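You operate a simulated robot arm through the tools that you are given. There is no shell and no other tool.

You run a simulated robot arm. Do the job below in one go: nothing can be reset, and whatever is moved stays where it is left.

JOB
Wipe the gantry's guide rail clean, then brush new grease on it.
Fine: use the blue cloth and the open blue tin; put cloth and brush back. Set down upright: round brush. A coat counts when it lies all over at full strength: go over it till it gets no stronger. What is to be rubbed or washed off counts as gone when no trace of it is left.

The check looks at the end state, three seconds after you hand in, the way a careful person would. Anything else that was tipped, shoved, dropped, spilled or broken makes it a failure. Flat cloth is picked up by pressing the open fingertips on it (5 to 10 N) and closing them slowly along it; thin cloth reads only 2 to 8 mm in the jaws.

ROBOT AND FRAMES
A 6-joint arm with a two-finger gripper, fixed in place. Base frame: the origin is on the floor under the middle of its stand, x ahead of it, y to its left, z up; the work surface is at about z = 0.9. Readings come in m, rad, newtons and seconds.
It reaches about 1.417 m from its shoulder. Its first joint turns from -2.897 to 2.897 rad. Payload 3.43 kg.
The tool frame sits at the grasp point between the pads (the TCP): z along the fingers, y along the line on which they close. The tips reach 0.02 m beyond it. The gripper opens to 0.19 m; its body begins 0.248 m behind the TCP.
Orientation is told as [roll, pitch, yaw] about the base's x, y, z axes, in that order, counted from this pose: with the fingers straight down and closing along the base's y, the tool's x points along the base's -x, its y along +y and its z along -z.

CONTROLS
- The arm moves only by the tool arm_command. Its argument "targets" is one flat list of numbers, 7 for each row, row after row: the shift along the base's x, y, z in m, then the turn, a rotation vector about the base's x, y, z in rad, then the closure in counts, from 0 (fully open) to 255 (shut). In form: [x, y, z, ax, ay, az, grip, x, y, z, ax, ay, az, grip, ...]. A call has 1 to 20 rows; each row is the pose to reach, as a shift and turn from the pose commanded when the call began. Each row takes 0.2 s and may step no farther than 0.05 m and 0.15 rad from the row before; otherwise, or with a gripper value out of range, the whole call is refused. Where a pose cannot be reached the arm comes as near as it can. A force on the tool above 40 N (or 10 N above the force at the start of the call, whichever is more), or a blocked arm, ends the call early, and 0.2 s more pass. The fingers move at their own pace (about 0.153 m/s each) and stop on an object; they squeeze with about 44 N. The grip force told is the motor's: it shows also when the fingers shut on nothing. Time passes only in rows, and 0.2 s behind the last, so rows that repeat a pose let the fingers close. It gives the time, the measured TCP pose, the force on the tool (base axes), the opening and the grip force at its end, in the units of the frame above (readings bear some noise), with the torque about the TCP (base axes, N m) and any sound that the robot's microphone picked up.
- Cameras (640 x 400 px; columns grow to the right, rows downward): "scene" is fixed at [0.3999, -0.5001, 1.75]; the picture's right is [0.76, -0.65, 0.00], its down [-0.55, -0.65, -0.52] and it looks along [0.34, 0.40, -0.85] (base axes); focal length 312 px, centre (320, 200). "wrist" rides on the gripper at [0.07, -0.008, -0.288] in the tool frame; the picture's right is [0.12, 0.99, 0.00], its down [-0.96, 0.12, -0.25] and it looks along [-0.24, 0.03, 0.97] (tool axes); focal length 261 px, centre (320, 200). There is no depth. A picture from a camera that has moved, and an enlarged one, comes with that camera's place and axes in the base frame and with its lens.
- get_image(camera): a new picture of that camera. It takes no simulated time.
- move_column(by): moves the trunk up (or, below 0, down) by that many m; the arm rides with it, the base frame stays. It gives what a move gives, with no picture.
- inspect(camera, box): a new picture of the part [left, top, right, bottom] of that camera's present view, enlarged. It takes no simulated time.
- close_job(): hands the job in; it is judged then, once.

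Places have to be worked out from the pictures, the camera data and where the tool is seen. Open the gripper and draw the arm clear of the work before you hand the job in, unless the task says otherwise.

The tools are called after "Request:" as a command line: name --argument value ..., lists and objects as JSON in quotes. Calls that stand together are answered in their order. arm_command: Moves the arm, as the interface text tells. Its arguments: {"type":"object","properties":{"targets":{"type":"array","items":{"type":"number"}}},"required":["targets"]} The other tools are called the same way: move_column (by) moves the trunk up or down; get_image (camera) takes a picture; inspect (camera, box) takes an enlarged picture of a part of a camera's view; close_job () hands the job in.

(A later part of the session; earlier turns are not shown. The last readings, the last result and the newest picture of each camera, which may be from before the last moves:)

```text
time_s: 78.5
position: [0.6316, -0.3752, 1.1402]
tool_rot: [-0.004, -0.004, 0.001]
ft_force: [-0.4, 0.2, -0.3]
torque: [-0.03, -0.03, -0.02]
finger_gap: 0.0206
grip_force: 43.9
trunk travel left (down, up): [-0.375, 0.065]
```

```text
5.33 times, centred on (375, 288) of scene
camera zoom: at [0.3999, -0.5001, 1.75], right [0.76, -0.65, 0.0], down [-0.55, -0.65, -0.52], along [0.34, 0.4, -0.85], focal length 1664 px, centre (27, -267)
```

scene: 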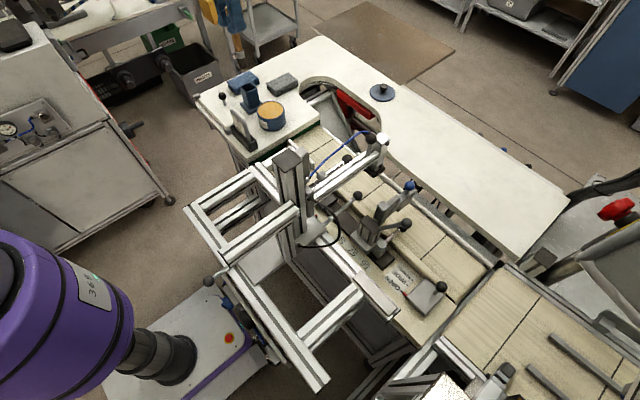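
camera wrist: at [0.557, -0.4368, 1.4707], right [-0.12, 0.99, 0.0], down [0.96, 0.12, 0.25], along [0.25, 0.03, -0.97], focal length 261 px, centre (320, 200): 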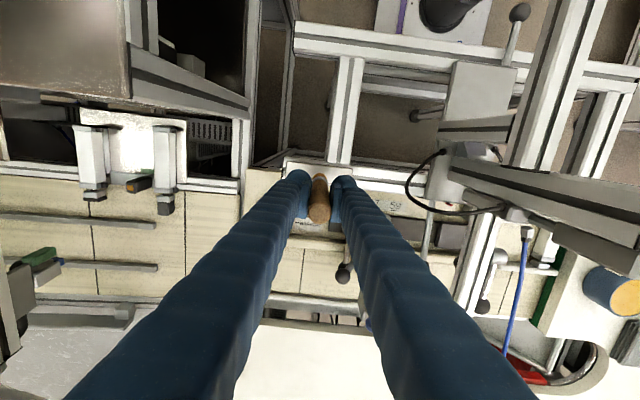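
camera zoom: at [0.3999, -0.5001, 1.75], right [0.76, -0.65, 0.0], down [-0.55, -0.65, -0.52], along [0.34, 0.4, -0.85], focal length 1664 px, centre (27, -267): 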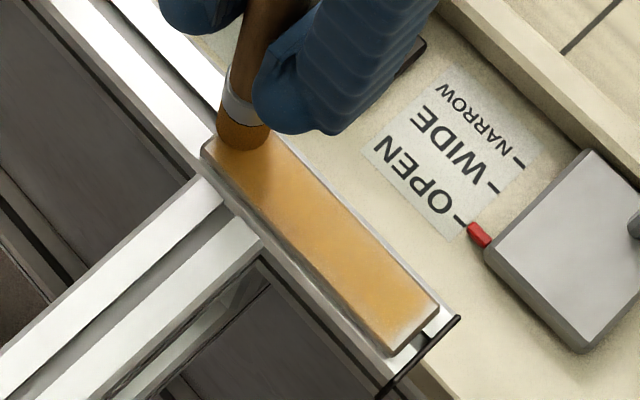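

The coat is going on, with the far end (y≈-0.49) still thin and the brush now barely touching. I'll go back to the middle, press lightly again and continue with strokes reaching farther to that end.

Request:
arm_command --targets '[-0.005, -0.018, 0, 0, 0, 0, 245, -0.005, -0.036, 0, 0, 0, 0, 245, -0.005, -0.054, 0, 0, 0, 0, 245, -0.005, -0.054, -0.001, 0, 0, 0, 245]'

Request:
arm_command --targets '[0, 0, -0.001, 0, 0, 0, 245, 0, 0, -0.001, 0, 0, 0, 245]'

```text
time_s: 79.5
position: [0.6251, -0.431, 1.14]
tool_rot: [-0.003, -0.005, 0.0]
ft_force: [-0.8, 1.1, 5.3]
torque: [0.19, 0.03, 0.0]
finger_gap: 0.0205
grip_force: 44.0
trunk travel left (down, up): [-0.375, 0.065]
```

```text
time_s: 80.1
position: [0.6256, -0.431, 1.1404]
tool_rot: [-0.003, -0.002, 0.0]
ft_force: [-2.9, -1.9, 12.1]
torque: [-0.03, 0.28, 0.01]
finger_gap: 0.0206
grip_force: 44.3
trunk travel left (down, up): [-0.375, 0.065]
```

Now about 12 N. Going over the whole rail in both lanes, ends included.

Request:
arm_command --targets '[-0.005, -0.015, 0, 0, 0, 0, 245, -0.005, -0.03, 0, 0, 0, 0, 245, -0.005, -0.045, 0, 0, 0, 0, 245, -0.005, -0.058, 0, 0, 0, 0, 245, 0.006, -0.058, 0, 0, 0, 0, 245, 0.006, -0.045, 0, 0, 0, 0, 245, 0.006, -0.03, 0, 0, 0, 0, 245, 0.006, -0.015, 0, 0, 0, 0, 245, 0.006, 0, 0, 0, 0, 0, 245, 0.006, 0.015, 0, 0, 0, 0, 245, 0.006, 0.03, 0, 0, 0, 0, 245, 0.006, 0.045, 0, 0, 0, 0, 245, 0.006, 0.057, 0, 0, 0, 0, 245, -0.005, 0.057, 0, 0, 0, 0, 245, -0.005, 0.045, 0, 0, 0, 0, 245, -0.005, 0.03, 0, 0, 0, 0, 245, -0.005, 0.015, 0, 0, 0, 0, 245, 0, 0, 0, 0, 0, 0, 245]'

Request:
inspect --camera "scene" --box '[345, 250, 405, 325]'

```text
time_s: 83.9
position: [0.6278, -0.4293, 1.1403]
tool_rot: [-0.005, -0.003, 0.002]
ft_force: [0.9, 0.2, 2.5]
torque: [-0.18, -0.13, -0.01]
finger_gap: 0.0204
grip_force: 43.9
trunk travel left (down, up): [-0.375, 0.065]
```

```text
5.33 times, centred on (375, 288) of scene
camera zoom: at [0.3999, -0.5001, 1.75], right [0.76, -0.65, 0.0], down [-0.55, -0.65, -0.52], along [0.34, 0.4, -0.85], focal length 1664 px, centre (27, -267)
```

zoom: 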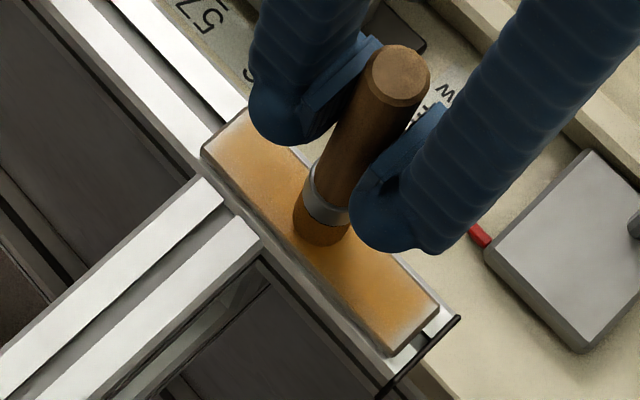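

The middle is dense, but both ends fade. I'll lift and look straight down at the coat.

Request:
arm_command --targets '[0, 0, 0.03, 0, 0, 0, 245, 0, 0, 0.07, 0, 0, 0, 245, 0.04, 0, 0.09, 0, 0, 0, 245, 0.08, 0, 0.09, 0, 0, 0, 245, 0.12, 0, 0.09, 0, 0, 0, 245]'

Request:
get_image --camera "wrist"

Request:
inspect --camera "wrist" --box '[280, 90, 380, 150]'

Request:
inspect --camera "scene" --box '[345, 260, 405, 325]'

Request:
inspect --camera "scene" --box '[380, 180, 480, 260]'

```text
time_s: 85.1
position: [0.7516, -0.4314, 1.2278]
tool_rot: [-0.003, 0.0, 0.001]
ft_force: [1.0, 1.0, -1.1]
torque: [0.0, 0.19, -0.02]
finger_gap: 0.0206
grip_force: 44.2
trunk travel left (down, up): [-0.375, 0.065]
```

```text
taken
camera wrist: at [0.679, -0.4375, 1.5158], right [-0.12, 0.99, 0.0], down [0.96, 0.12, 0.25], along [0.25, 0.03, -0.97], focal length 261 px, centre (320, 200)
```

wrist: 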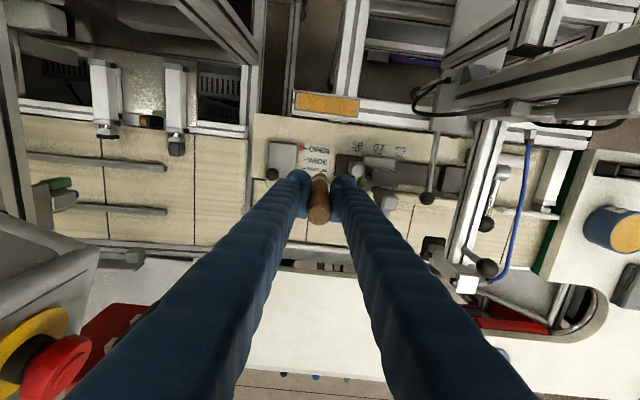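

```text
6.40 times, centred on (330, 120) of wrist
camera zoom: at [0.679, -0.4375, 1.5158], right [-0.12, 0.99, 0.0], down [0.96, 0.12, 0.25], along [0.25, 0.03, -0.97], focal length 1668 px, centre (256, 712)
```

zoom: 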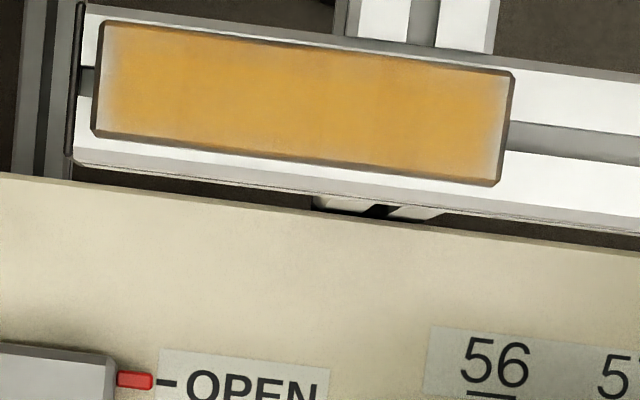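

```text
6.15 times, centred on (375, 292) of scene
camera zoom: at [0.3999, -0.5001, 1.75], right [0.76, -0.65, 0.0], down [-0.55, -0.65, -0.52], along [0.34, 0.4, -0.85], focal length 1920 px, centre (-18, -369)
```

zoom: 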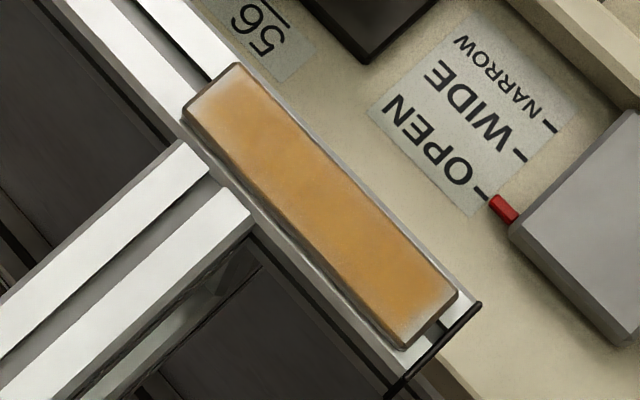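

```text
5.00 times, centred on (430, 220) of scene
camera zoom: at [0.3999, -0.5001, 1.75], right [0.76, -0.65, 0.0], down [-0.55, -0.65, -0.52], along [0.34, 0.4, -0.85], focal length 1560 px, centre (-230, 100)
```

zoom: 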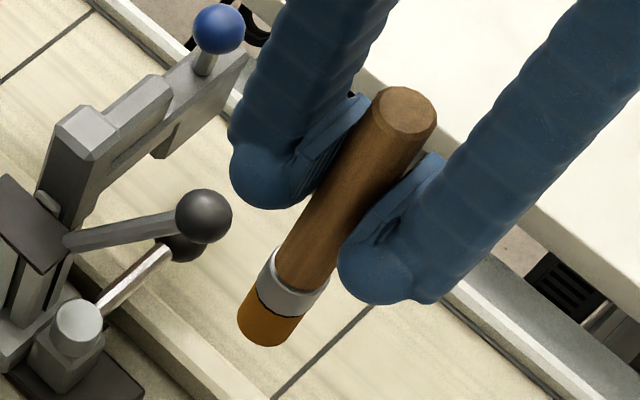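

The ends fade over about 8–10 mm, probably because the arm lags and turns before fully reaching them. I'll work the ends with pauses and cross strokes, starting at the y≈-0.485 end.

Request:
arm_command --targets '[-0.04, -0.01, 0, 0, 0, 0, 245, -0.08, -0.03, 0, 0, 0, 0, 245, -0.124, -0.045, -0.01, 0, 0, 0, 245, -0.124, -0.053, -0.045, 0, 0, 0, 245, -0.124, -0.053, -0.075, 0, 0, 0, 245, -0.124, -0.053, -0.086, 0, 0, 0, 245, -0.124, -0.053, -0.089, 0, 0, 0, 245]'

Request:
arm_command --targets '[0, 0, -0.001, 0, 0, 0, 245, 0, 0, -0.001, 0, 0, 0, 245]'

Request:
inspect --camera "scene" --box '[345, 250, 405, 325]'

```text
time_s: 86.7
position: [0.6207, -0.4847, 1.1393]
tool_rot: [-0.002, -0.004, -0.001]
ft_force: [-1.5, -1.4, 2.2]
torque: [0.07, 0.09, -0.03]
finger_gap: 0.0206
grip_force: 44.5
trunk travel left (down, up): [-0.375, 0.065]
```

```text
time_s: 87.3
position: [0.621, -0.4834, 1.1394]
tool_rot: [-0.004, -0.002, 0.001]
ft_force: [-1.2, 0.1, 10.6]
torque: [0.0, 0.18, 0.02]
finger_gap: 0.0206
grip_force: 44.2
trunk travel left (down, up): [-0.375, 0.065]
```

```text
5.33 times, centred on (375, 288) of scene
camera zoom: at [0.3999, -0.5001, 1.75], right [0.76, -0.65, 0.0], down [-0.55, -0.65, -0.52], along [0.34, 0.4, -0.85], focal length 1664 px, centre (27, -267)
```

zoom: 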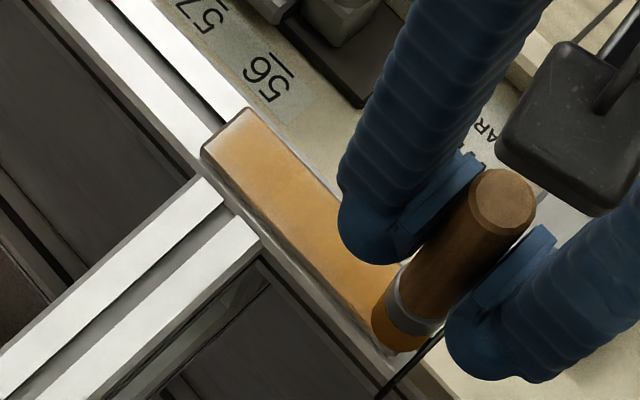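

At the end with about 11 N. Cross strokes with pauses here, then run along to the other end.

Request:
arm_command --targets '[-0.004, 0, 0, 0, 0, 0, 245, -0.004, 0, 0, 0, 0, 0, 245, 0.006, 0, 0, 0, 0, 0, 245, 0.016, 0, 0, 0, 0, 0, 245, 0.016, 0, 0, 0, 0, 0, 245, 0.006, 0, 0, 0, 0, 0, 245, -0.004, 0, 0, 0, 0, 0, 245, -0.004, 0, 0, 0, 0, 0, 245, 0.006, -0.002, 0, 0, 0, 0, 245, 0.016, -0.002, 0, 0, 0, 0, 245, 0.016, -0.002, 0, 0, 0, 0, 245, 0.014, 0.015, 0, 0, 0, 0, 245, 0.014, 0.03, 0, 0, 0, 0, 245, 0.014, 0.045, 0, 0, 0, 0, 245, 0.014, 0.06, 0, 0, 0, 0, 245, 0.014, 0.075, 0, 0, 0, 0, 245, 0.014, 0.09, 0, 0, 0, 0, 245, 0.014, 0.107, 0, 0, 0, 0, 245, 0.014, 0.107, 0, 0, 0, 0, 245]'

Request:
inspect --camera "scene" --box '[345, 250, 405, 325]'

```text
time_s: 91.3
position: [0.6364, -0.3779, 1.1381]
tool_rot: [-0.004, -0.005, 0.0]
ft_force: [1.1, -1.3, 11.5]
torque: [-0.2, -0.01, 0.02]
finger_gap: 0.0208
grip_force: 44.3
trunk travel left (down, up): [-0.375, 0.065]
```

```text
5.33 times, centred on (375, 288) of scene
camera zoom: at [0.3999, -0.5001, 1.75], right [0.76, -0.65, 0.0], down [-0.55, -0.65, -0.52], along [0.34, 0.4, -0.85], focal length 1664 px, centre (27, -267)
```

zoom: 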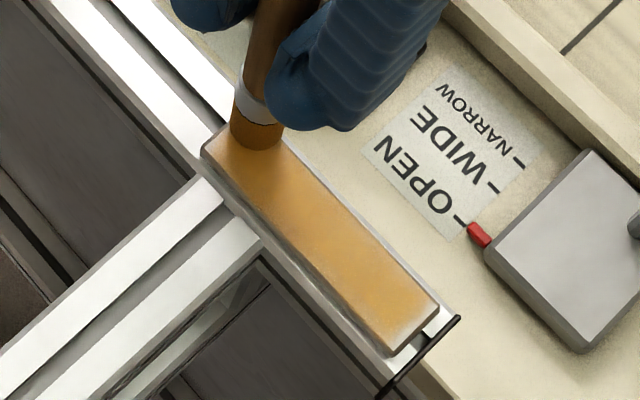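

Now cross strokes with pauses at this end (y≈-0.375), then back along the other lane.

Request:
arm_command --targets '[0, 0.003, 0, 0, 0, 0, 245, 0, 0.003, 0, 0, 0, 0, 245, -0.01, 0.003, 0, 0, 0, 0, 245, -0.02, 0.003, 0, 0, 0, 0, 245, -0.02, 0.003, 0, 0, 0, 0, 245, -0.01, 0.005, 0, 0, 0, 0, 245, 0, 0.005, 0, 0, 0, 0, 245, 0, 0.005, 0, 0, 0, 0, 245, -0.01, 0.005, 0, 0, 0, 0, 245, -0.02, 0.005, 0, 0, 0, 0, 245, -0.02, 0.005, 0, 0, 0, 0, 245, -0.019, -0.01, 0, 0, 0, 0, 245, -0.019, -0.025, 0, 0, 0, 0, 245, -0.019, -0.04, 0, 0, 0, 0, 245, -0.019, -0.055, 0, 0, 0, 0, 245, -0.019, -0.07, 0, 0, 0, 0, 245, -0.019, -0.085, 0, 0, 0, 0, 245, -0.019, -0.1, 0, 0, 0, 0, 245, -0.019, -0.112, 0, 0, 0, 0, 245, -0.019, -0.112, 0, 0, 0, 0, 245]'

Request:
inspect --camera "scene" --box '[345, 250, 405, 325]'

```text
time_s: 95.5
position: [0.6177, -0.4891, 1.1398]
tool_rot: [-0.001, 0.0, 0.003]
ft_force: [0.8, -0.4, -0.1]
torque: [0.02, 0.02, -0.03]
finger_gap: 0.0207
grip_force: 44.1
trunk travel left (down, up): [-0.375, 0.065]
```

```text
5.33 times, centred on (375, 288) of scene
camera zoom: at [0.3999, -0.5001, 1.75], right [0.76, -0.65, 0.0], down [-0.55, -0.65, -0.52], along [0.34, 0.4, -0.85], focal length 1664 px, centre (27, -267)
```

zoom: 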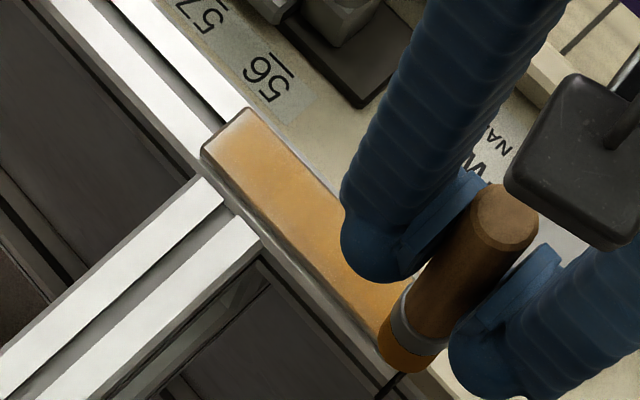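

Contact was lost here, so the brush has crept up a touch. I'll lift, look at the coat from above, and then reload the brush.

Request:
arm_command --targets '[0, 0, 0.03, 0, 0, 0, 245, 0, 0.02, 0.07, 0, 0, 0, 245, 0.04, 0.04, 0.09, 0, 0, 0, 245, 0.08, 0.055, 0.09, 0, 0, 0, 245, 0.125, 0.055, 0.09, 0, 0, 0, 245]'

Request:
inspect --camera "wrist" --box '[280, 85, 380, 145]'

Request:
inspect --camera "scene" --box '[345, 260, 405, 325]'

Request:
inspect --camera "scene" --box '[380, 180, 480, 260]'

```text
time_s: 96.7
position: [0.7448, -0.4333, 1.2258]
tool_rot: [-0.002, 0.002, 0.003]
ft_force: [1.0, 0.8, -1.3]
torque: [0.01, 0.18, 0.02]
finger_gap: 0.0205
grip_force: 44.2
trunk travel left (down, up): [-0.375, 0.065]
```

```text
6.40 times, centred on (330, 115) of wrist
camera zoom: at [0.6736, -0.4415, 1.5142], right [-0.12, 0.99, 0.0], down [0.96, 0.12, 0.25], along [0.24, 0.03, -0.97], focal length 1668 px, centre (256, 744)
```

zoom: 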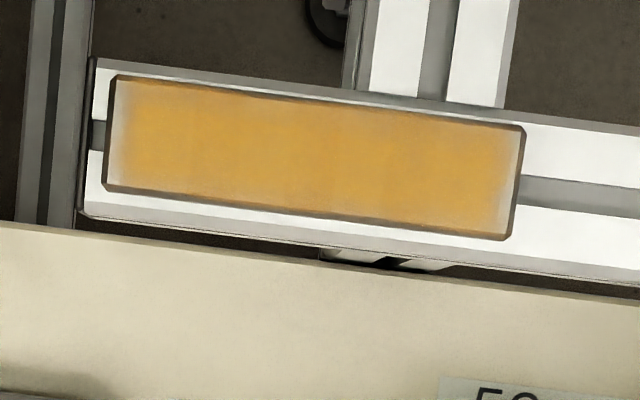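

```text
6.15 times, centred on (375, 292) of scene
camera zoom: at [0.3999, -0.5001, 1.75], right [0.76, -0.65, 0.0], down [-0.55, -0.65, -0.52], along [0.34, 0.4, -0.85], focal length 1920 px, centre (-18, -369)
```

zoom: 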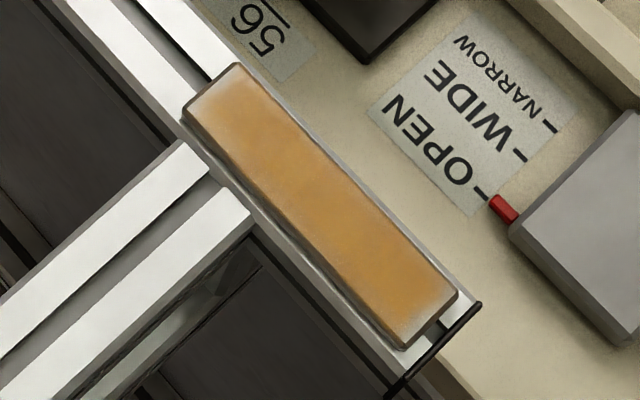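

```text
5.00 times, centred on (430, 220) of scene
camera zoom: at [0.3999, -0.5001, 1.75], right [0.76, -0.65, 0.0], down [-0.55, -0.65, -0.52], along [0.34, 0.4, -0.85], focal length 1560 px, centre (-230, 100)
```

zoom: 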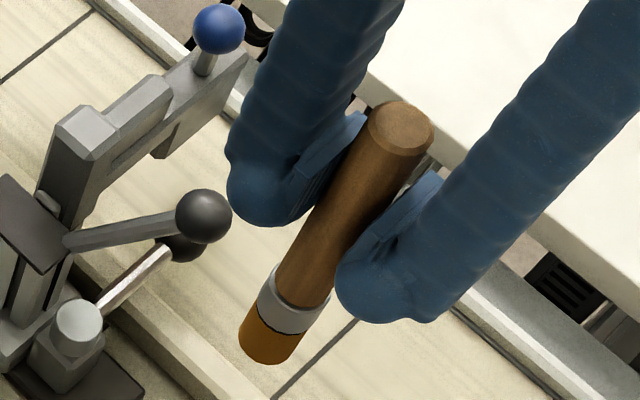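

The middle looks saturated, but the ends are still thin, which suggests the brush ran low by the time it reached them. I'll go back to the tin to reload.

Request:
arm_command --targets '[0.003, 0, 0.05, 0, 0, 0, 245, 0.006, 0, 0.1, 0, 0, 0, 245, 0.01, 0, 0.15, 0, 0, 0, 245, 0.012, 0, 0.198, 0, 0, 0, 245, 0.012, 0.045, 0.2, 0, 0, 0, 245, 0.012, 0.09, 0.2, 0, 0, 0, 245, 0.012, 0.135, 0.2, 0, 0, 0, 245, 0.012, 0.18, 0.2, 0, 0, 0, 245, 0.012, 0.225, 0.2, 0, 0, 0, 245, 0.012, 0.27, 0.2, 0, 0, 0, 245, 0.012, 0.315, 0.2, 0, 0, 0, 245, 0.012, 0.36, 0.2, 0, 0, 0, 245, 0.012, 0.405, 0.2, 0, 0, 0, 245, 0.012, 0.45, 0.2, 0, 0, 0, 245, 0.012, 0.495, 0.2, 0, 0, 0, 245, 0.012, 0.54, 0.2, 0, 0, 0, 245, 0.012, 0.585, 0.2, 0, 0, 0, 245, 0.012, 0.63, 0.2, 0, 0, 0, 245, 0.012, 0.664, 0.2, 0, 0, 0, 245]'

Request:
arm_command --targets '[0.02, 0, -0.045, 0, 0, 0, 245, 0.04, 0, -0.09, 0, 0, 0, 245, 0.044, 0, -0.135, 0, 0, 0, 245, 0.044, 0, -0.18, 0, 0, 0, 245, 0.044, 0, -0.225, 0, 0, 0, 245, 0.044, 0, -0.265, 0, 0, 0, 245]'

Request:
inspect --camera "scene" --box '[220, 40, 320, 140]'

Request:
inspect --camera "wrist" --box '[200, 80, 440, 260]'

```text
refused: row 3 steps farther than a row can; nothing moved
```

```text
time_s: 98.1
position: [0.7868, -0.4342, 0.9671]
tool_rot: [-0.004, -0.006, 0.001]
ft_force: [1.4, 1.7, 36.2]
torque: [0.03, -0.28, 0.0]
finger_gap: 0.0232
grip_force: 44.0
trunk travel left (down, up): [-0.375, 0.065]
```

```text
4.00 times, centred on (270, 90) of scene
camera zoom: at [0.3999, -0.5001, 1.75], right [0.76, -0.65, 0.0], down [-0.55, -0.65, -0.52], along [0.34, 0.4, -0.85], focal length 1248 px, centre (520, 640)
```

zoom: 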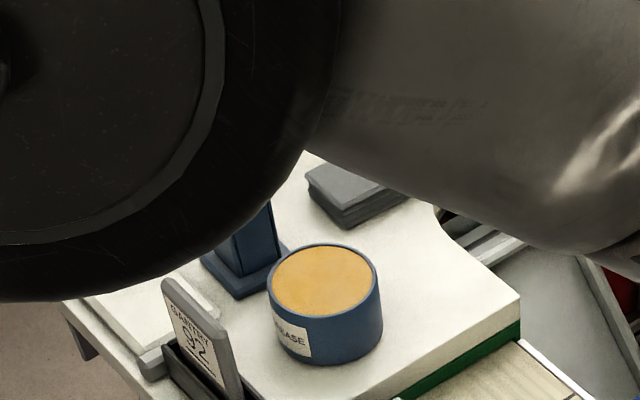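

```text
2.22 times, centred on (320, 170) of wrist
camera zoom: at [0.7132, -0.4405, 1.2543], right [-0.12, 0.99, -0.01], down [0.96, 0.12, 0.25], along [0.25, 0.03, -0.97], focal length 579 px, centre (320, 267)
```

zoom: 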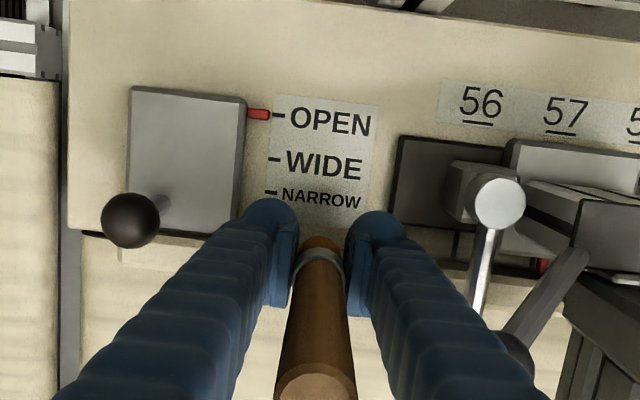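

My mistake: the first call was refused and the second ran from the wrong place, so the brush was lowered onto the belt beside the rail and slid up in the grip. I'll lift straight up and check what was touched; from now on I won't chain dependent calls.

Request:
arm_command --targets '[0, 0, 0.02, 0, 0, 0, 245, 0, 0, 0.05, 0, 0, 0, 245, 0, 0, 0.09, 0, 0, 0, 245, 0, 0, 0.13, 0, 0, 0, 245, 0, 0, 0.17, 0, 0, 0, 245]'

```text
time_s: 99.3
position: [0.7851, -0.4336, 1.1341]
tool_rot: [-0.001, -0.004, 0.001]
ft_force: [0.3, 0.3, -0.3]
torque: [0.01, -0.08, 0.01]
finger_gap: 0.0233
grip_force: 44.3
trunk travel left (down, up): [-0.375, 0.065]
```

Request:
get_image --camera "wrist"

Request:
get_image --camera "scene"

Request:
inspect --camera "scene" --box '[360, 180, 500, 300]'

Request:
inspect --camera "wrist" --box '[240, 120, 400, 260]'

```text
taken
camera wrist: at [0.713, -0.4401, 1.423], right [-0.12, 0.99, 0.0], down [0.96, 0.12, 0.25], along [0.25, 0.03, -0.97], focal length 261 px, centre (320, 200)
```

wrist: 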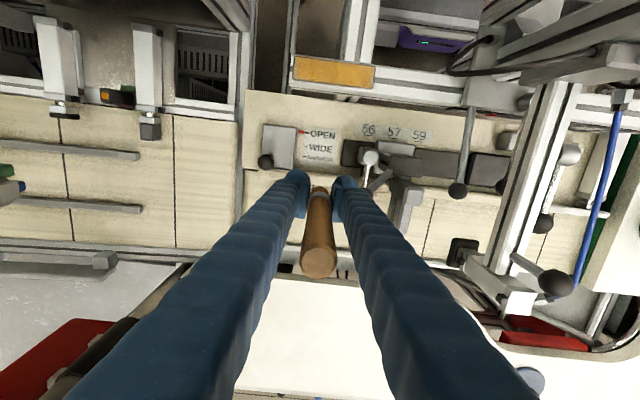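

```text
taken
```

scene: 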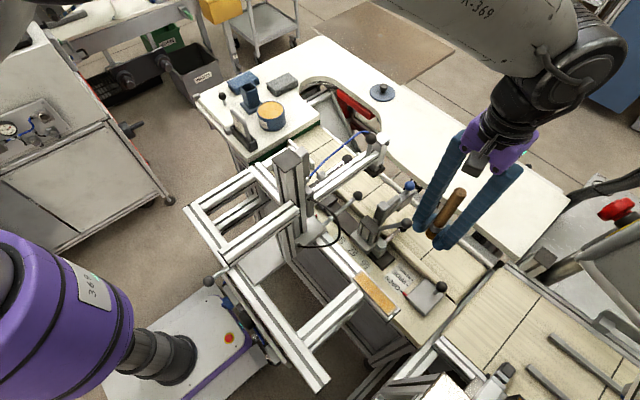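

```text
3.33 times, centred on (430, 240) of scene
camera zoom: at [0.3999, -0.5001, 1.75], right [0.76, -0.65, 0.0], down [-0.55, -0.65, -0.52], along [0.34, 0.4, -0.85], focal length 1040 px, centre (-47, 67)
```

zoom: 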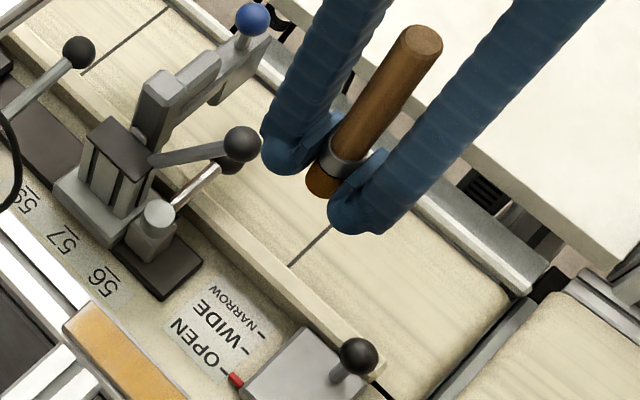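

```text
2.86 times, centred on (320, 190) of wrist
camera zoom: at [0.713, -0.4401, 1.423], right [-0.12, 0.99, 0.0], down [0.96, 0.12, 0.25], along [0.25, 0.03, -0.97], focal length 745 px, centre (320, 229)
```

zoom: 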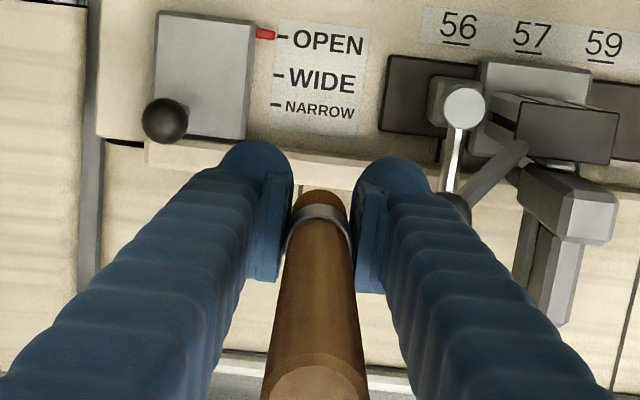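

The brush is now held near its ferrule, with the levers and slider unchanged. I'll zoom in on the touched spot on the belt to see if any grease was left there.

Request:
inspect --camera "scene" --box '[385, 235, 455, 300]'

Request:
inspect --camera "scene" --box '[410, 215, 480, 280]'

Request:
inspect --camera "wrist" --box '[290, 130, 350, 200]'

```text
6.15 times, centred on (420, 268) of scene
camera zoom: at [0.3999, -0.5001, 1.75], right [0.76, -0.65, 0.0], down [-0.55, -0.65, -0.52], along [0.34, 0.4, -0.85], focal length 1920 px, centre (-295, -215)
```

zoom: 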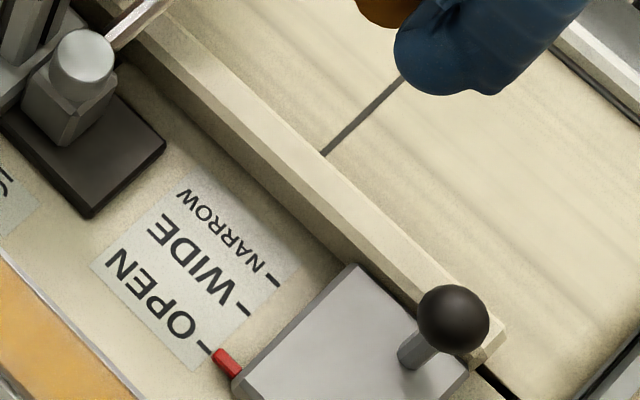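

```text
6.15 times, centred on (445, 248) of scene
camera zoom: at [0.3999, -0.5001, 1.75], right [0.76, -0.65, 0.0], down [-0.55, -0.65, -0.52], along [0.34, 0.4, -0.85], focal length 1920 px, centre (-449, -92)
```

zoom: 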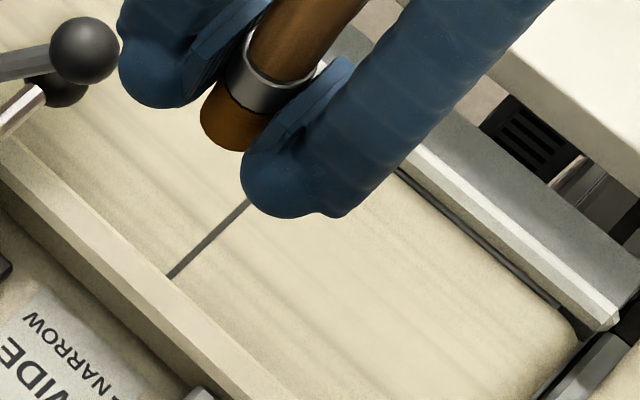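

```text
5.71 times, centred on (320, 165) of wrist
camera zoom: at [0.713, -0.4401, 1.423], right [-0.12, 0.99, 0.0], down [0.96, 0.12, 0.25], along [0.25, 0.03, -0.97], focal length 1489 px, centre (320, 400)
```

zoom: 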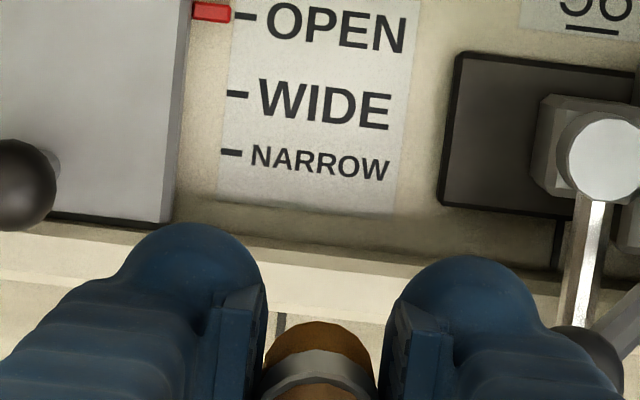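

No grease mark is visible on the belt and the slider, clamp and labels are as before. The brush tip is now only ~34 mm below the TCP, so I'll bring it back to its holder, let it settle in there, and take a fresh grip on the handle. First I'll rise clear.

Request:
arm_command --targets '[-0.005, 0, 0.045, 0, 0, 0, 245, -0.01, 0, 0.09, 0, 0, 0, 245, -0.015, 0, 0.135, 0, 0, 0, 245, -0.02, 0, 0.18, 0, 0, 0, 245, -0.025, 0, 0.225, 0, 0, 0, 245, -0.028, 0, 0.266, 0, 0, 0, 245]'

```text
time_s: 100.7
position: [0.7589, -0.4304, 1.4004]
tool_rot: [-0.002, -0.001, 0.0]
ft_force: [-0.2, -0.8, -0.2]
torque: [-0.02, -0.01, 0.0]
finger_gap: 0.0234
grip_force: 44.0
trunk travel left (down, up): [-0.375, 0.065]
```

At z=1.40 and clear; travelling along y to the table side.

Request:
arm_command --targets '[0, 0.045, 0, 0, 0, 0, 245, 0, 0.09, 0, 0, 0, 0, 245, 0, 0.135, 0, 0, 0, 0, 245, 0, 0.18, 0, 0, 0, 0, 245, 0, 0.225, 0, 0, 0, 0, 245, 0, 0.27, 0, 0, 0, 0, 245, 0, 0.315, 0, 0, 0, 0, 245, 0, 0.36, 0, 0, 0, 0, 245, 0, 0.405, 0, 0, 0, 0, 245, 0, 0.45, 0, 0, 0, 0, 245, 0, 0.495, 0, 0, 0, 0, 245, 0, 0.54, 0, 0, 0, 0, 245, 0, 0.585, 0, 0, 0, 0, 245, 0, 0.63, 0, 0, 0, 0, 245, 0.01, 0.67, 0, 0, 0, 0, 245, 0.02, 0.71, 0, 0, 0, 0, 245, 0.03, 0.75, 0, 0, 0, 0, 245, 0.034, 0.776, 0, 0, 0, 0, 245]'

```text
time_s: 104.5
position: [0.7906, 0.3421, 1.3998]
tool_rot: [-0.004, -0.002, 0.001]
ft_force: [0.0, 0.7, -0.5]
torque: [-0.07, 0.0, -0.02]
finger_gap: 0.0235
grip_force: 43.9
trunk travel left (down, up): [-0.375, 0.065]
```

Above the holder now. Lowering to z≈1.16 and checking alignment.

Request:
arm_command --targets '[0.001, 0.002, -0.045, 0, 0, 0, 245, 0.001, 0.002, -0.09, 0, 0, 0, 245, 0.001, 0.002, -0.135, 0, 0, 0, 245, 0.001, 0.002, -0.18, 0, 0, 0, 245, 0.001, 0.002, -0.22, 0, 0, 0, 245, 0.001, 0.002, -0.25, 0, 0, 0, 245]'

Request:
inspect --camera "scene" --box '[220, 30, 300, 120]'

Request:
inspect --camera "wrist" --box '[230, 100, 410, 240]'

```text
time_s: 105.9
position: [0.7931, 0.345, 1.1483]
tool_rot: [-0.002, -0.002, 0.002]
ft_force: [0.3, 0.9, -0.8]
torque: [-0.04, 0.02, 0.06]
finger_gap: 0.0236
grip_force: 43.7
trunk travel left (down, up): [-0.375, 0.065]
```

```text
4.44 times, centred on (260, 75) of scene
camera zoom: at [0.3999, -0.5001, 1.75], right [0.76, -0.65, 0.0], down [-0.55, -0.65, -0.52], along [0.34, 0.4, -0.85], focal length 1387 px, centre (587, 756)
```

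zoom: 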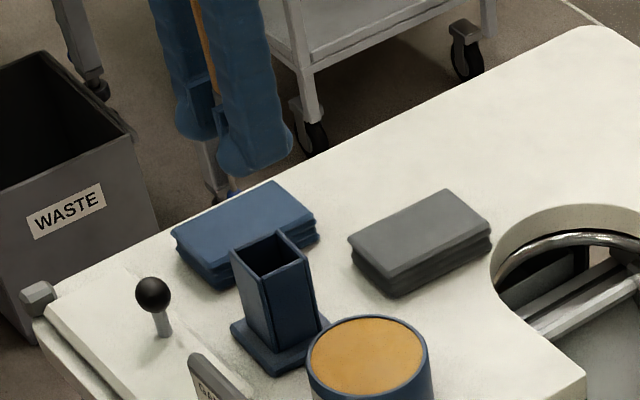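

```text
2.86 times, centred on (320, 170) of wrist
camera zoom: at [0.7207, 0.3371, 1.4365], right [-0.12, 0.99, 0.0], down [0.96, 0.12, 0.25], along [0.25, 0.03, -0.97], focal length 745 px, centre (320, 286)
```

zoom: 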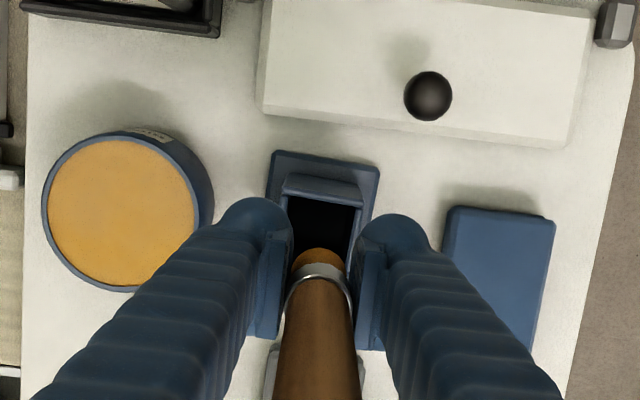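

The brush tip is lined up with the holder opening centre (≈0.792, 0.344). I'll descend to just above the holder's mouth and check again.

Request:
arm_command --targets '[-0.001, -0.001, -0.03, 0, 0, 0, 245, -0.001, -0.001, -0.055, 0, 0, 0, 245, -0.001, -0.001, -0.07, 0, 0, 0, 245, -0.001, -0.001, -0.075, 0, 0, 0, 245]'

Request:
inspect --camera "scene" --box '[225, 60, 285, 120]'

Request:
inspect --camera "wrist" --box '[260, 120, 380, 220]'

```text
time_s: 106.9
position: [0.7918, 0.345, 1.076]
tool_rot: [-0.002, -0.002, 0.001]
ft_force: [-0.5, 0.9, -1.0]
torque: [-0.03, -0.02, 0.0]
finger_gap: 0.0234
grip_force: 43.9
trunk travel left (down, up): [-0.375, 0.065]
```

```text
6.67 times, centred on (255, 90) of scene
camera zoom: at [0.3999, -0.5001, 1.75], right [0.76, -0.65, 0.0], down [-0.55, -0.65, -0.52], along [0.34, 0.4, -0.85], focal length 2080 px, centre (753, 933)
```

zoom: 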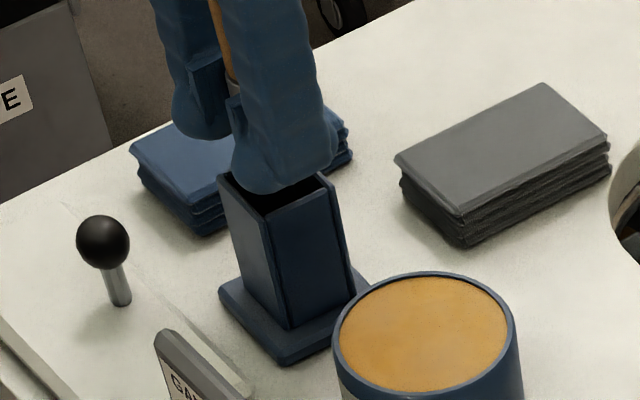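

```text
4.00 times, centred on (320, 170) of wrist
camera zoom: at [0.7199, 0.3365, 1.3643], right [-0.12, 0.99, 0.0], down [0.96, 0.12, 0.25], along [0.25, 0.03, -0.97], focal length 1043 px, centre (320, 320)
```

zoom: 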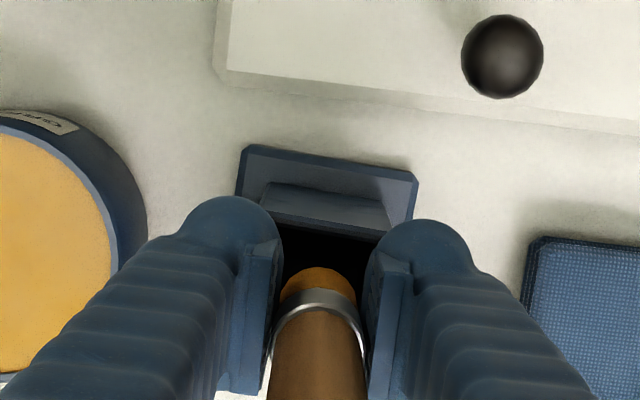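

The brush sits over the mouth; I'll nudge 3 mm in +x to centre better and creep down until the fingertips just reach the holder's rim.

Request:
arm_command --targets '[0.003, -0.001, -0.003, 0, 0, 0, 245, 0.003, -0.001, -0.006, 0, 0, 0, 245, 0.003, -0.001, -0.008, 0, 0, 0, 245]'

Request:
inspect --camera "scene" --box '[225, 60, 285, 120]'

```text
time_s: 107.7
position: [0.7963, 0.3423, 1.0701]
tool_rot: [0.001, -0.008, 0.001]
ft_force: [0.8, -2.7, 25.6]
torque: [-0.09, -0.52, -0.08]
finger_gap: 0.0235
grip_force: 44.7
trunk travel left (down, up): [-0.375, 0.065]
```

```text
6.67 times, centred on (255, 90) of scene
camera zoom: at [0.3999, -0.5001, 1.75], right [0.76, -0.65, 0.0], down [-0.55, -0.65, -0.52], along [0.34, 0.4, -0.85], focal length 2080 px, centre (753, 933)
```

zoom: 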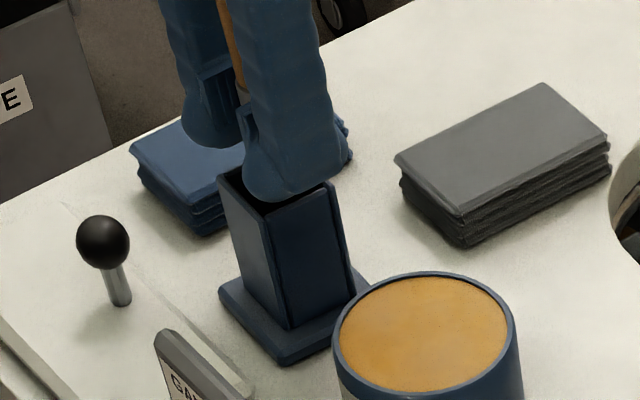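

Contact at 26 N with the torque pointing at the +x wall of the holder, so the bristles are likely on its back edge. I'll back up and re-measure the opening.

Request:
arm_command --targets '[0, 0, 0.008, 0, 0, 0, 245, 0, 0, 0.02, 0, 0, 0, 245, 0, 0, 0.05, 0, 0, 0, 245, 0, 0, 0.08, 0, 0, 0, 245]'

Request:
inspect --camera "scene" --box '[225, 50, 285, 120]'

Request:
inspect --camera "wrist" --box '[270, 110, 370, 210]'

```text
time_s: 108.7
position: [0.7943, 0.3437, 1.1477]
tool_rot: [-0.003, -0.001, 0.0]
ft_force: [-0.2, 0.6, -0.9]
torque: [0.0, -0.06, -0.01]
finger_gap: 0.0236
grip_force: 43.5
trunk travel left (down, up): [-0.375, 0.065]
```

```text
5.71 times, centred on (255, 85) of scene
camera zoom: at [0.3999, -0.5001, 1.75], right [0.76, -0.65, 0.0], down [-0.55, -0.65, -0.52], along [0.34, 0.4, -0.85], focal length 1783 px, centre (691, 857)
```

zoom: 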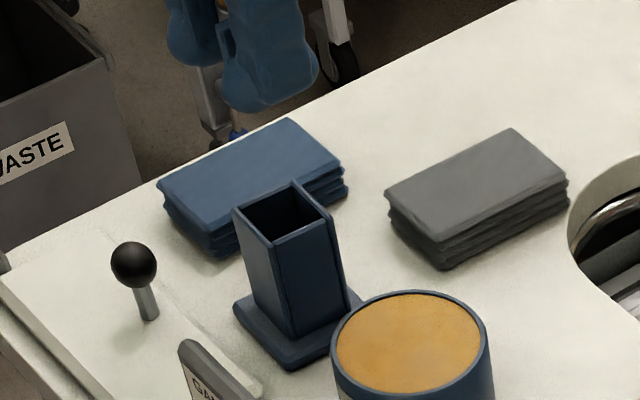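

```text
4.00 times, centred on (320, 160) of wrist
camera zoom: at [0.7232, 0.336, 1.4361], right [-0.12, 0.99, 0.0], down [0.96, 0.12, 0.25], along [0.25, 0.03, -0.97], focal length 1043 px, centre (320, 360)
```

zoom: 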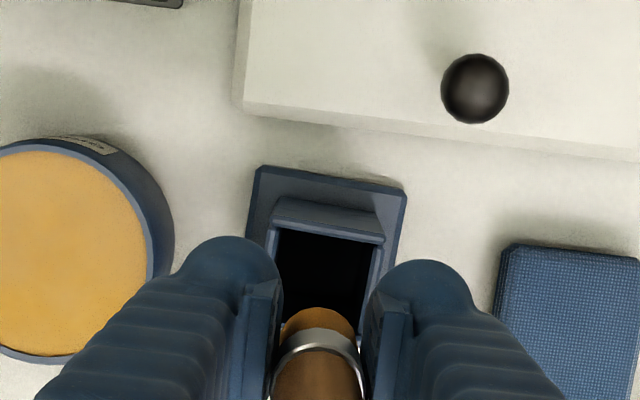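

The bristle tip actually sits about 7 mm toward +x of the TCP (slight tilt in the grip), and the holder opening is centred near (0.793, 0.342). I'll shift the TCP to x≈0.787 and go down again gently.

Request:
arm_command --targets '[-0.0075, -0.001, 0, 0, 0, 0, 245, -0.0075, -0.001, -0.03, 0, 0, 0, 245, -0.0075, -0.001, -0.055, 0, 0, 0, 245, -0.0075, -0.001, -0.068, 0, 0, 0, 245, -0.0075, -0.001, -0.074, 0, 0, 0, 245]'

Request:
inspect --camera "wrist" --box '[270, 120, 370, 220]'

Request:
inspect --camera "scene" --box '[225, 60, 285, 120]'

```text
time_s: 109.9
position: [0.789, 0.3421, 1.0725]
tool_rot: [-0.003, -0.001, 0.0]
ft_force: [0.3, -0.4, 0.4]
torque: [-0.03, -0.05, 0.03]
finger_gap: 0.0235
grip_force: 43.5
trunk travel left (down, up): [-0.375, 0.065]
```

```text
4.00 times, centred on (320, 170) of wrist
camera zoom: at [0.7162, 0.3343, 1.361], right [-0.12, 0.99, 0.0], down [0.96, 0.12, 0.25], along [0.25, 0.03, -0.97], focal length 1043 px, centre (320, 320)
```

zoom: 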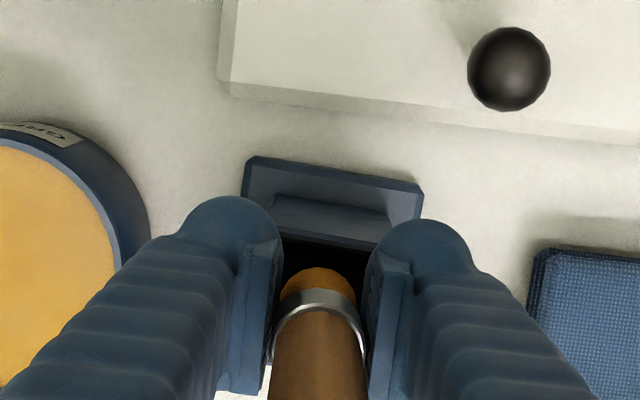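

```text
6.67 times, centred on (255, 90) of scene
camera zoom: at [0.3999, -0.5001, 1.75], right [0.76, -0.65, 0.0], down [-0.55, -0.65, -0.52], along [0.34, 0.4, -0.85], focal length 2080 px, centre (753, 933)
```

zoom: 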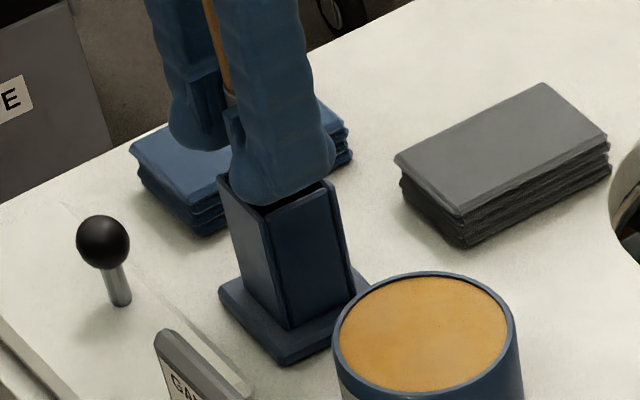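

The bristles look centred within the mouth this time. Continuing down in 2 mm steps.

Request:
arm_command --targets '[0, 0, -0.002, 0, 0, 0, 245, 0, 0, -0.004, 0, 0, 0, 245]'

```text
time_s: 110.5
position: [0.7878, 0.3422, 1.0669]
tool_rot: [-0.003, -0.004, 0.0]
ft_force: [0.4, -0.2, 0.2]
torque: [-0.04, 0.06, -0.03]
finger_gap: 0.0237
grip_force: 44.2
trunk travel left (down, up): [-0.375, 0.065]
```

Past the earlier contact height with no force, so the bristles are entering the holder. Two more small steps.

Request:
arm_command --targets '[0, 0, -0.002, 0, 0, 0, 245, 0, 0, -0.004, 0, 0, 0, 245]'

```text
time_s: 111.1
position: [0.7878, 0.3416, 1.0643]
tool_rot: [-0.002, -0.003, 0.0]
ft_force: [1.0, 0.1, -0.4]
torque: [-0.03, -0.01, 0.02]
finger_gap: 0.0237
grip_force: 43.9
trunk travel left (down, up): [-0.375, 0.065]
```

Request:
arm_command --targets '[0, 0, -0.002, 0, 0, 0, 245, 0, 0, -0.003, 0, 0, 0, 245]'

Request:
inspect --camera "scene" --box '[225, 60, 285, 120]'

```text
time_s: 111.7
position: [0.7866, 0.3416, 1.0611]
tool_rot: [-0.002, -0.001, 0.001]
ft_force: [0.4, 0.8, -0.5]
torque: [0.0, -0.03, 0.02]
finger_gap: 0.0233
grip_force: 43.7
trunk travel left (down, up): [-0.375, 0.065]
```

```text
6.67 times, centred on (255, 90) of scene
camera zoom: at [0.3999, -0.5001, 1.75], right [0.76, -0.65, 0.0], down [-0.55, -0.65, -0.52], along [0.34, 0.4, -0.85], focal length 2080 px, centre (753, 933)
```

zoom: 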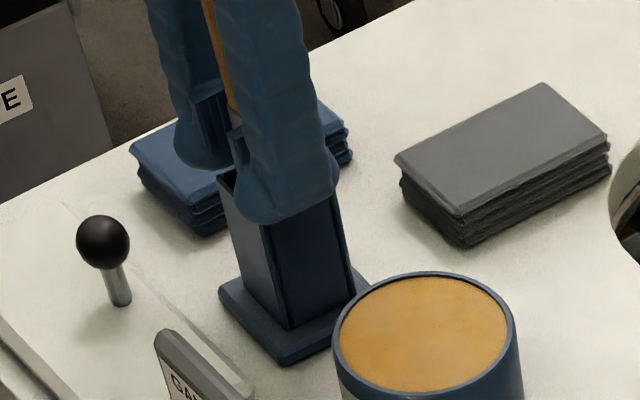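

The bristles are about 10 mm inside with no contact force. Now I'll open slightly so the brush settles down inside the holder while the fingers still surround the handle.

Request:
arm_command --targets '[0, 0, -0.0015, 0, 0, 0, 245, 0, 0, -0.0015, 0, 0, 0, 222, 0, 0, -0.0015, 0, 0, 0, 220, 0, 0, -0.0015, 0, 0, 0, 218, 0, 0, -0.0015, 0, 0, 0, 214, 0, 0, -0.0015, 0, 0, 0, 210, 0, 0, -0.0015, 0, 0, 0, 210]'

Request:
inspect --camera "scene" --box '[215, 30, 295, 120]'

Request:
inspect --camera "wrist" --box '[240, 100, 400, 260]'

```text
time_s: 113.3
position: [0.7874, 0.3416, 1.0596]
tool_rot: [-0.001, -0.002, 0.0]
ft_force: [1.1, 0.2, 0.7]
torque: [0.04, 0.02, -0.01]
finger_gap: 0.0335
grip_force: 0.2
trunk travel left (down, up): [-0.375, 0.065]
```

```text
4.44 times, centred on (255, 75) of scene
camera zoom: at [0.3999, -0.5001, 1.75], right [0.76, -0.65, 0.0], down [-0.55, -0.65, -0.52], along [0.34, 0.4, -0.85], focal length 1387 px, centre (609, 756)
```

zoom: 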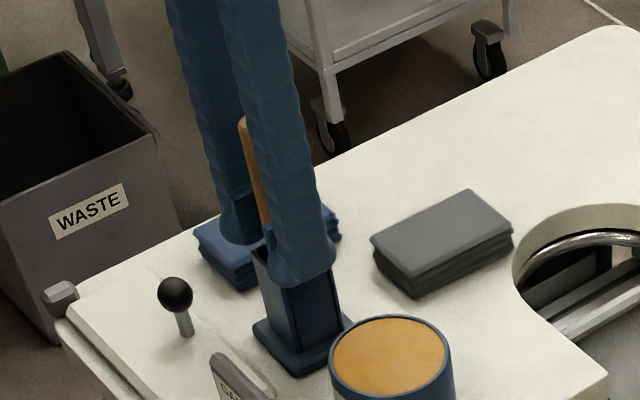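

```text
2.50 times, centred on (320, 180) of wrist
camera zoom: at [0.7158, 0.3342, 1.3482], right [-0.12, 0.99, 0.0], down [0.96, 0.12, 0.25], along [0.25, 0.03, -0.97], focal length 652 px, centre (320, 250)
```

zoom: 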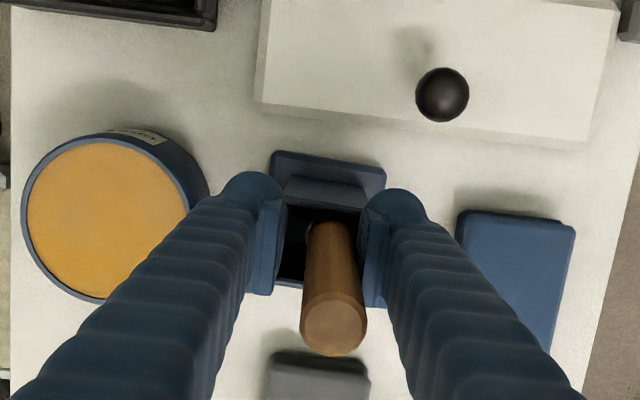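

The brush dropped softly into its holder and stands upright; the holder hasn't moved. I'll rise 3 cm around the handle, centre on it and grip again.

Request:
arm_command --targets '[0.001, 0.002, 0.01, 0, 0, 0, 205, 0.002, 0.003, 0.02, 0, 0, 0, 200, 0.003, 0.004, 0.03, 0, 0, 0, 200, 0.003, 0.004, 0.03, 0, 0, 0, 200]'

Request:
inspect --camera "wrist" --box '[240, 100, 400, 260]'

```text
time_s: 114.3
position: [0.7913, 0.3454, 1.0888]
tool_rot: [-0.001, -0.001, 0.0]
ft_force: [0.3, -0.4, 1.4]
torque: [0.01, 0.0, 0.0]
finger_gap: 0.0409
grip_force: 0.1
trunk travel left (down, up): [-0.375, 0.065]
```

```text
2.50 times, centred on (320, 180) of wrist
camera zoom: at [0.7188, 0.3383, 1.3782], right [-0.12, 0.99, 0.0], down [0.96, 0.12, 0.25], along [0.25, 0.03, -0.97], focal length 652 px, centre (320, 250)
```

zoom: 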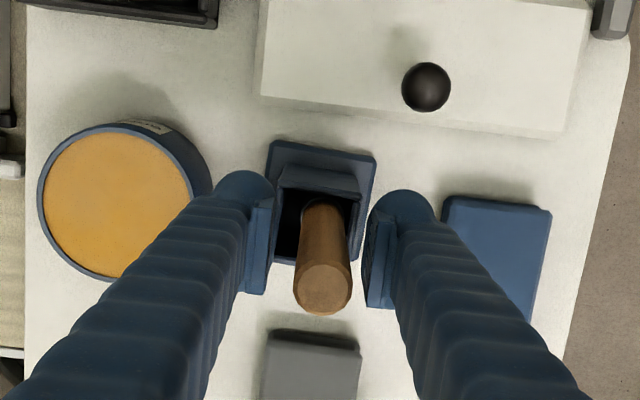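

The handle is well centred. Closing on it.

Request:
arm_command --targets '[0, 0, 0, 0, 0, 0, 210, 0, 0, 0, 0, 0, 0, 218, 0, 0, 0, 0, 0, 0, 224, 0, 0, 0, 0, 0, 0, 230, 0, 0, 0, 0, 0, 0, 245, 0, 0, 0, 0, 0, 0, 245]'

Request:
inspect --camera "wrist" --box '[240, 100, 400, 260]'

Request:
inspect --camera "scene" --box '[215, 30, 295, 120]'

```text
time_s: 115.7
position: [0.7905, 0.346, 1.0886]
tool_rot: [-0.002, -0.003, -0.001]
ft_force: [-0.5, -0.6, 0.7]
torque: [0.03, -0.02, 0.02]
finger_gap: 0.0212
grip_force: 43.9
trunk travel left (down, up): [-0.375, 0.065]
```

```text
2.50 times, centred on (320, 180) of wrist
camera zoom: at [0.7185, 0.3383, 1.3782], right [-0.12, 0.99, 0.0], down [0.96, 0.12, 0.25], along [0.25, 0.03, -0.97], focal length 652 px, centre (320, 250)
```

zoom: 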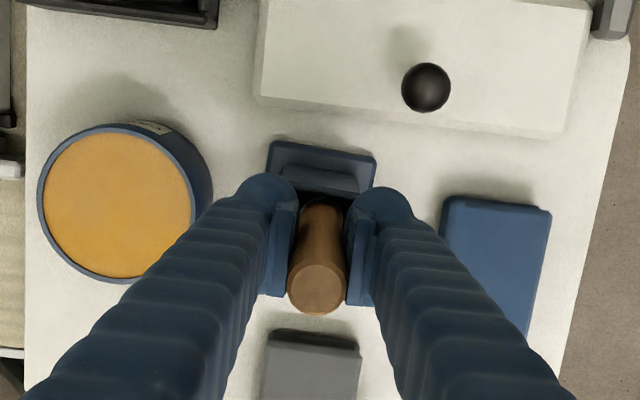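

```text
4.44 times, centred on (255, 75) of scene
camera zoom: at [0.3999, -0.5001, 1.75], right [0.76, -0.65, 0.0], down [-0.55, -0.65, -0.52], along [0.34, 0.4, -0.85], focal length 1387 px, centre (609, 756)
```

zoom: 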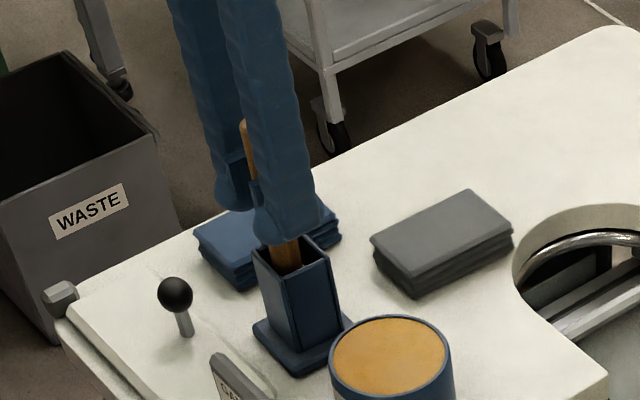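

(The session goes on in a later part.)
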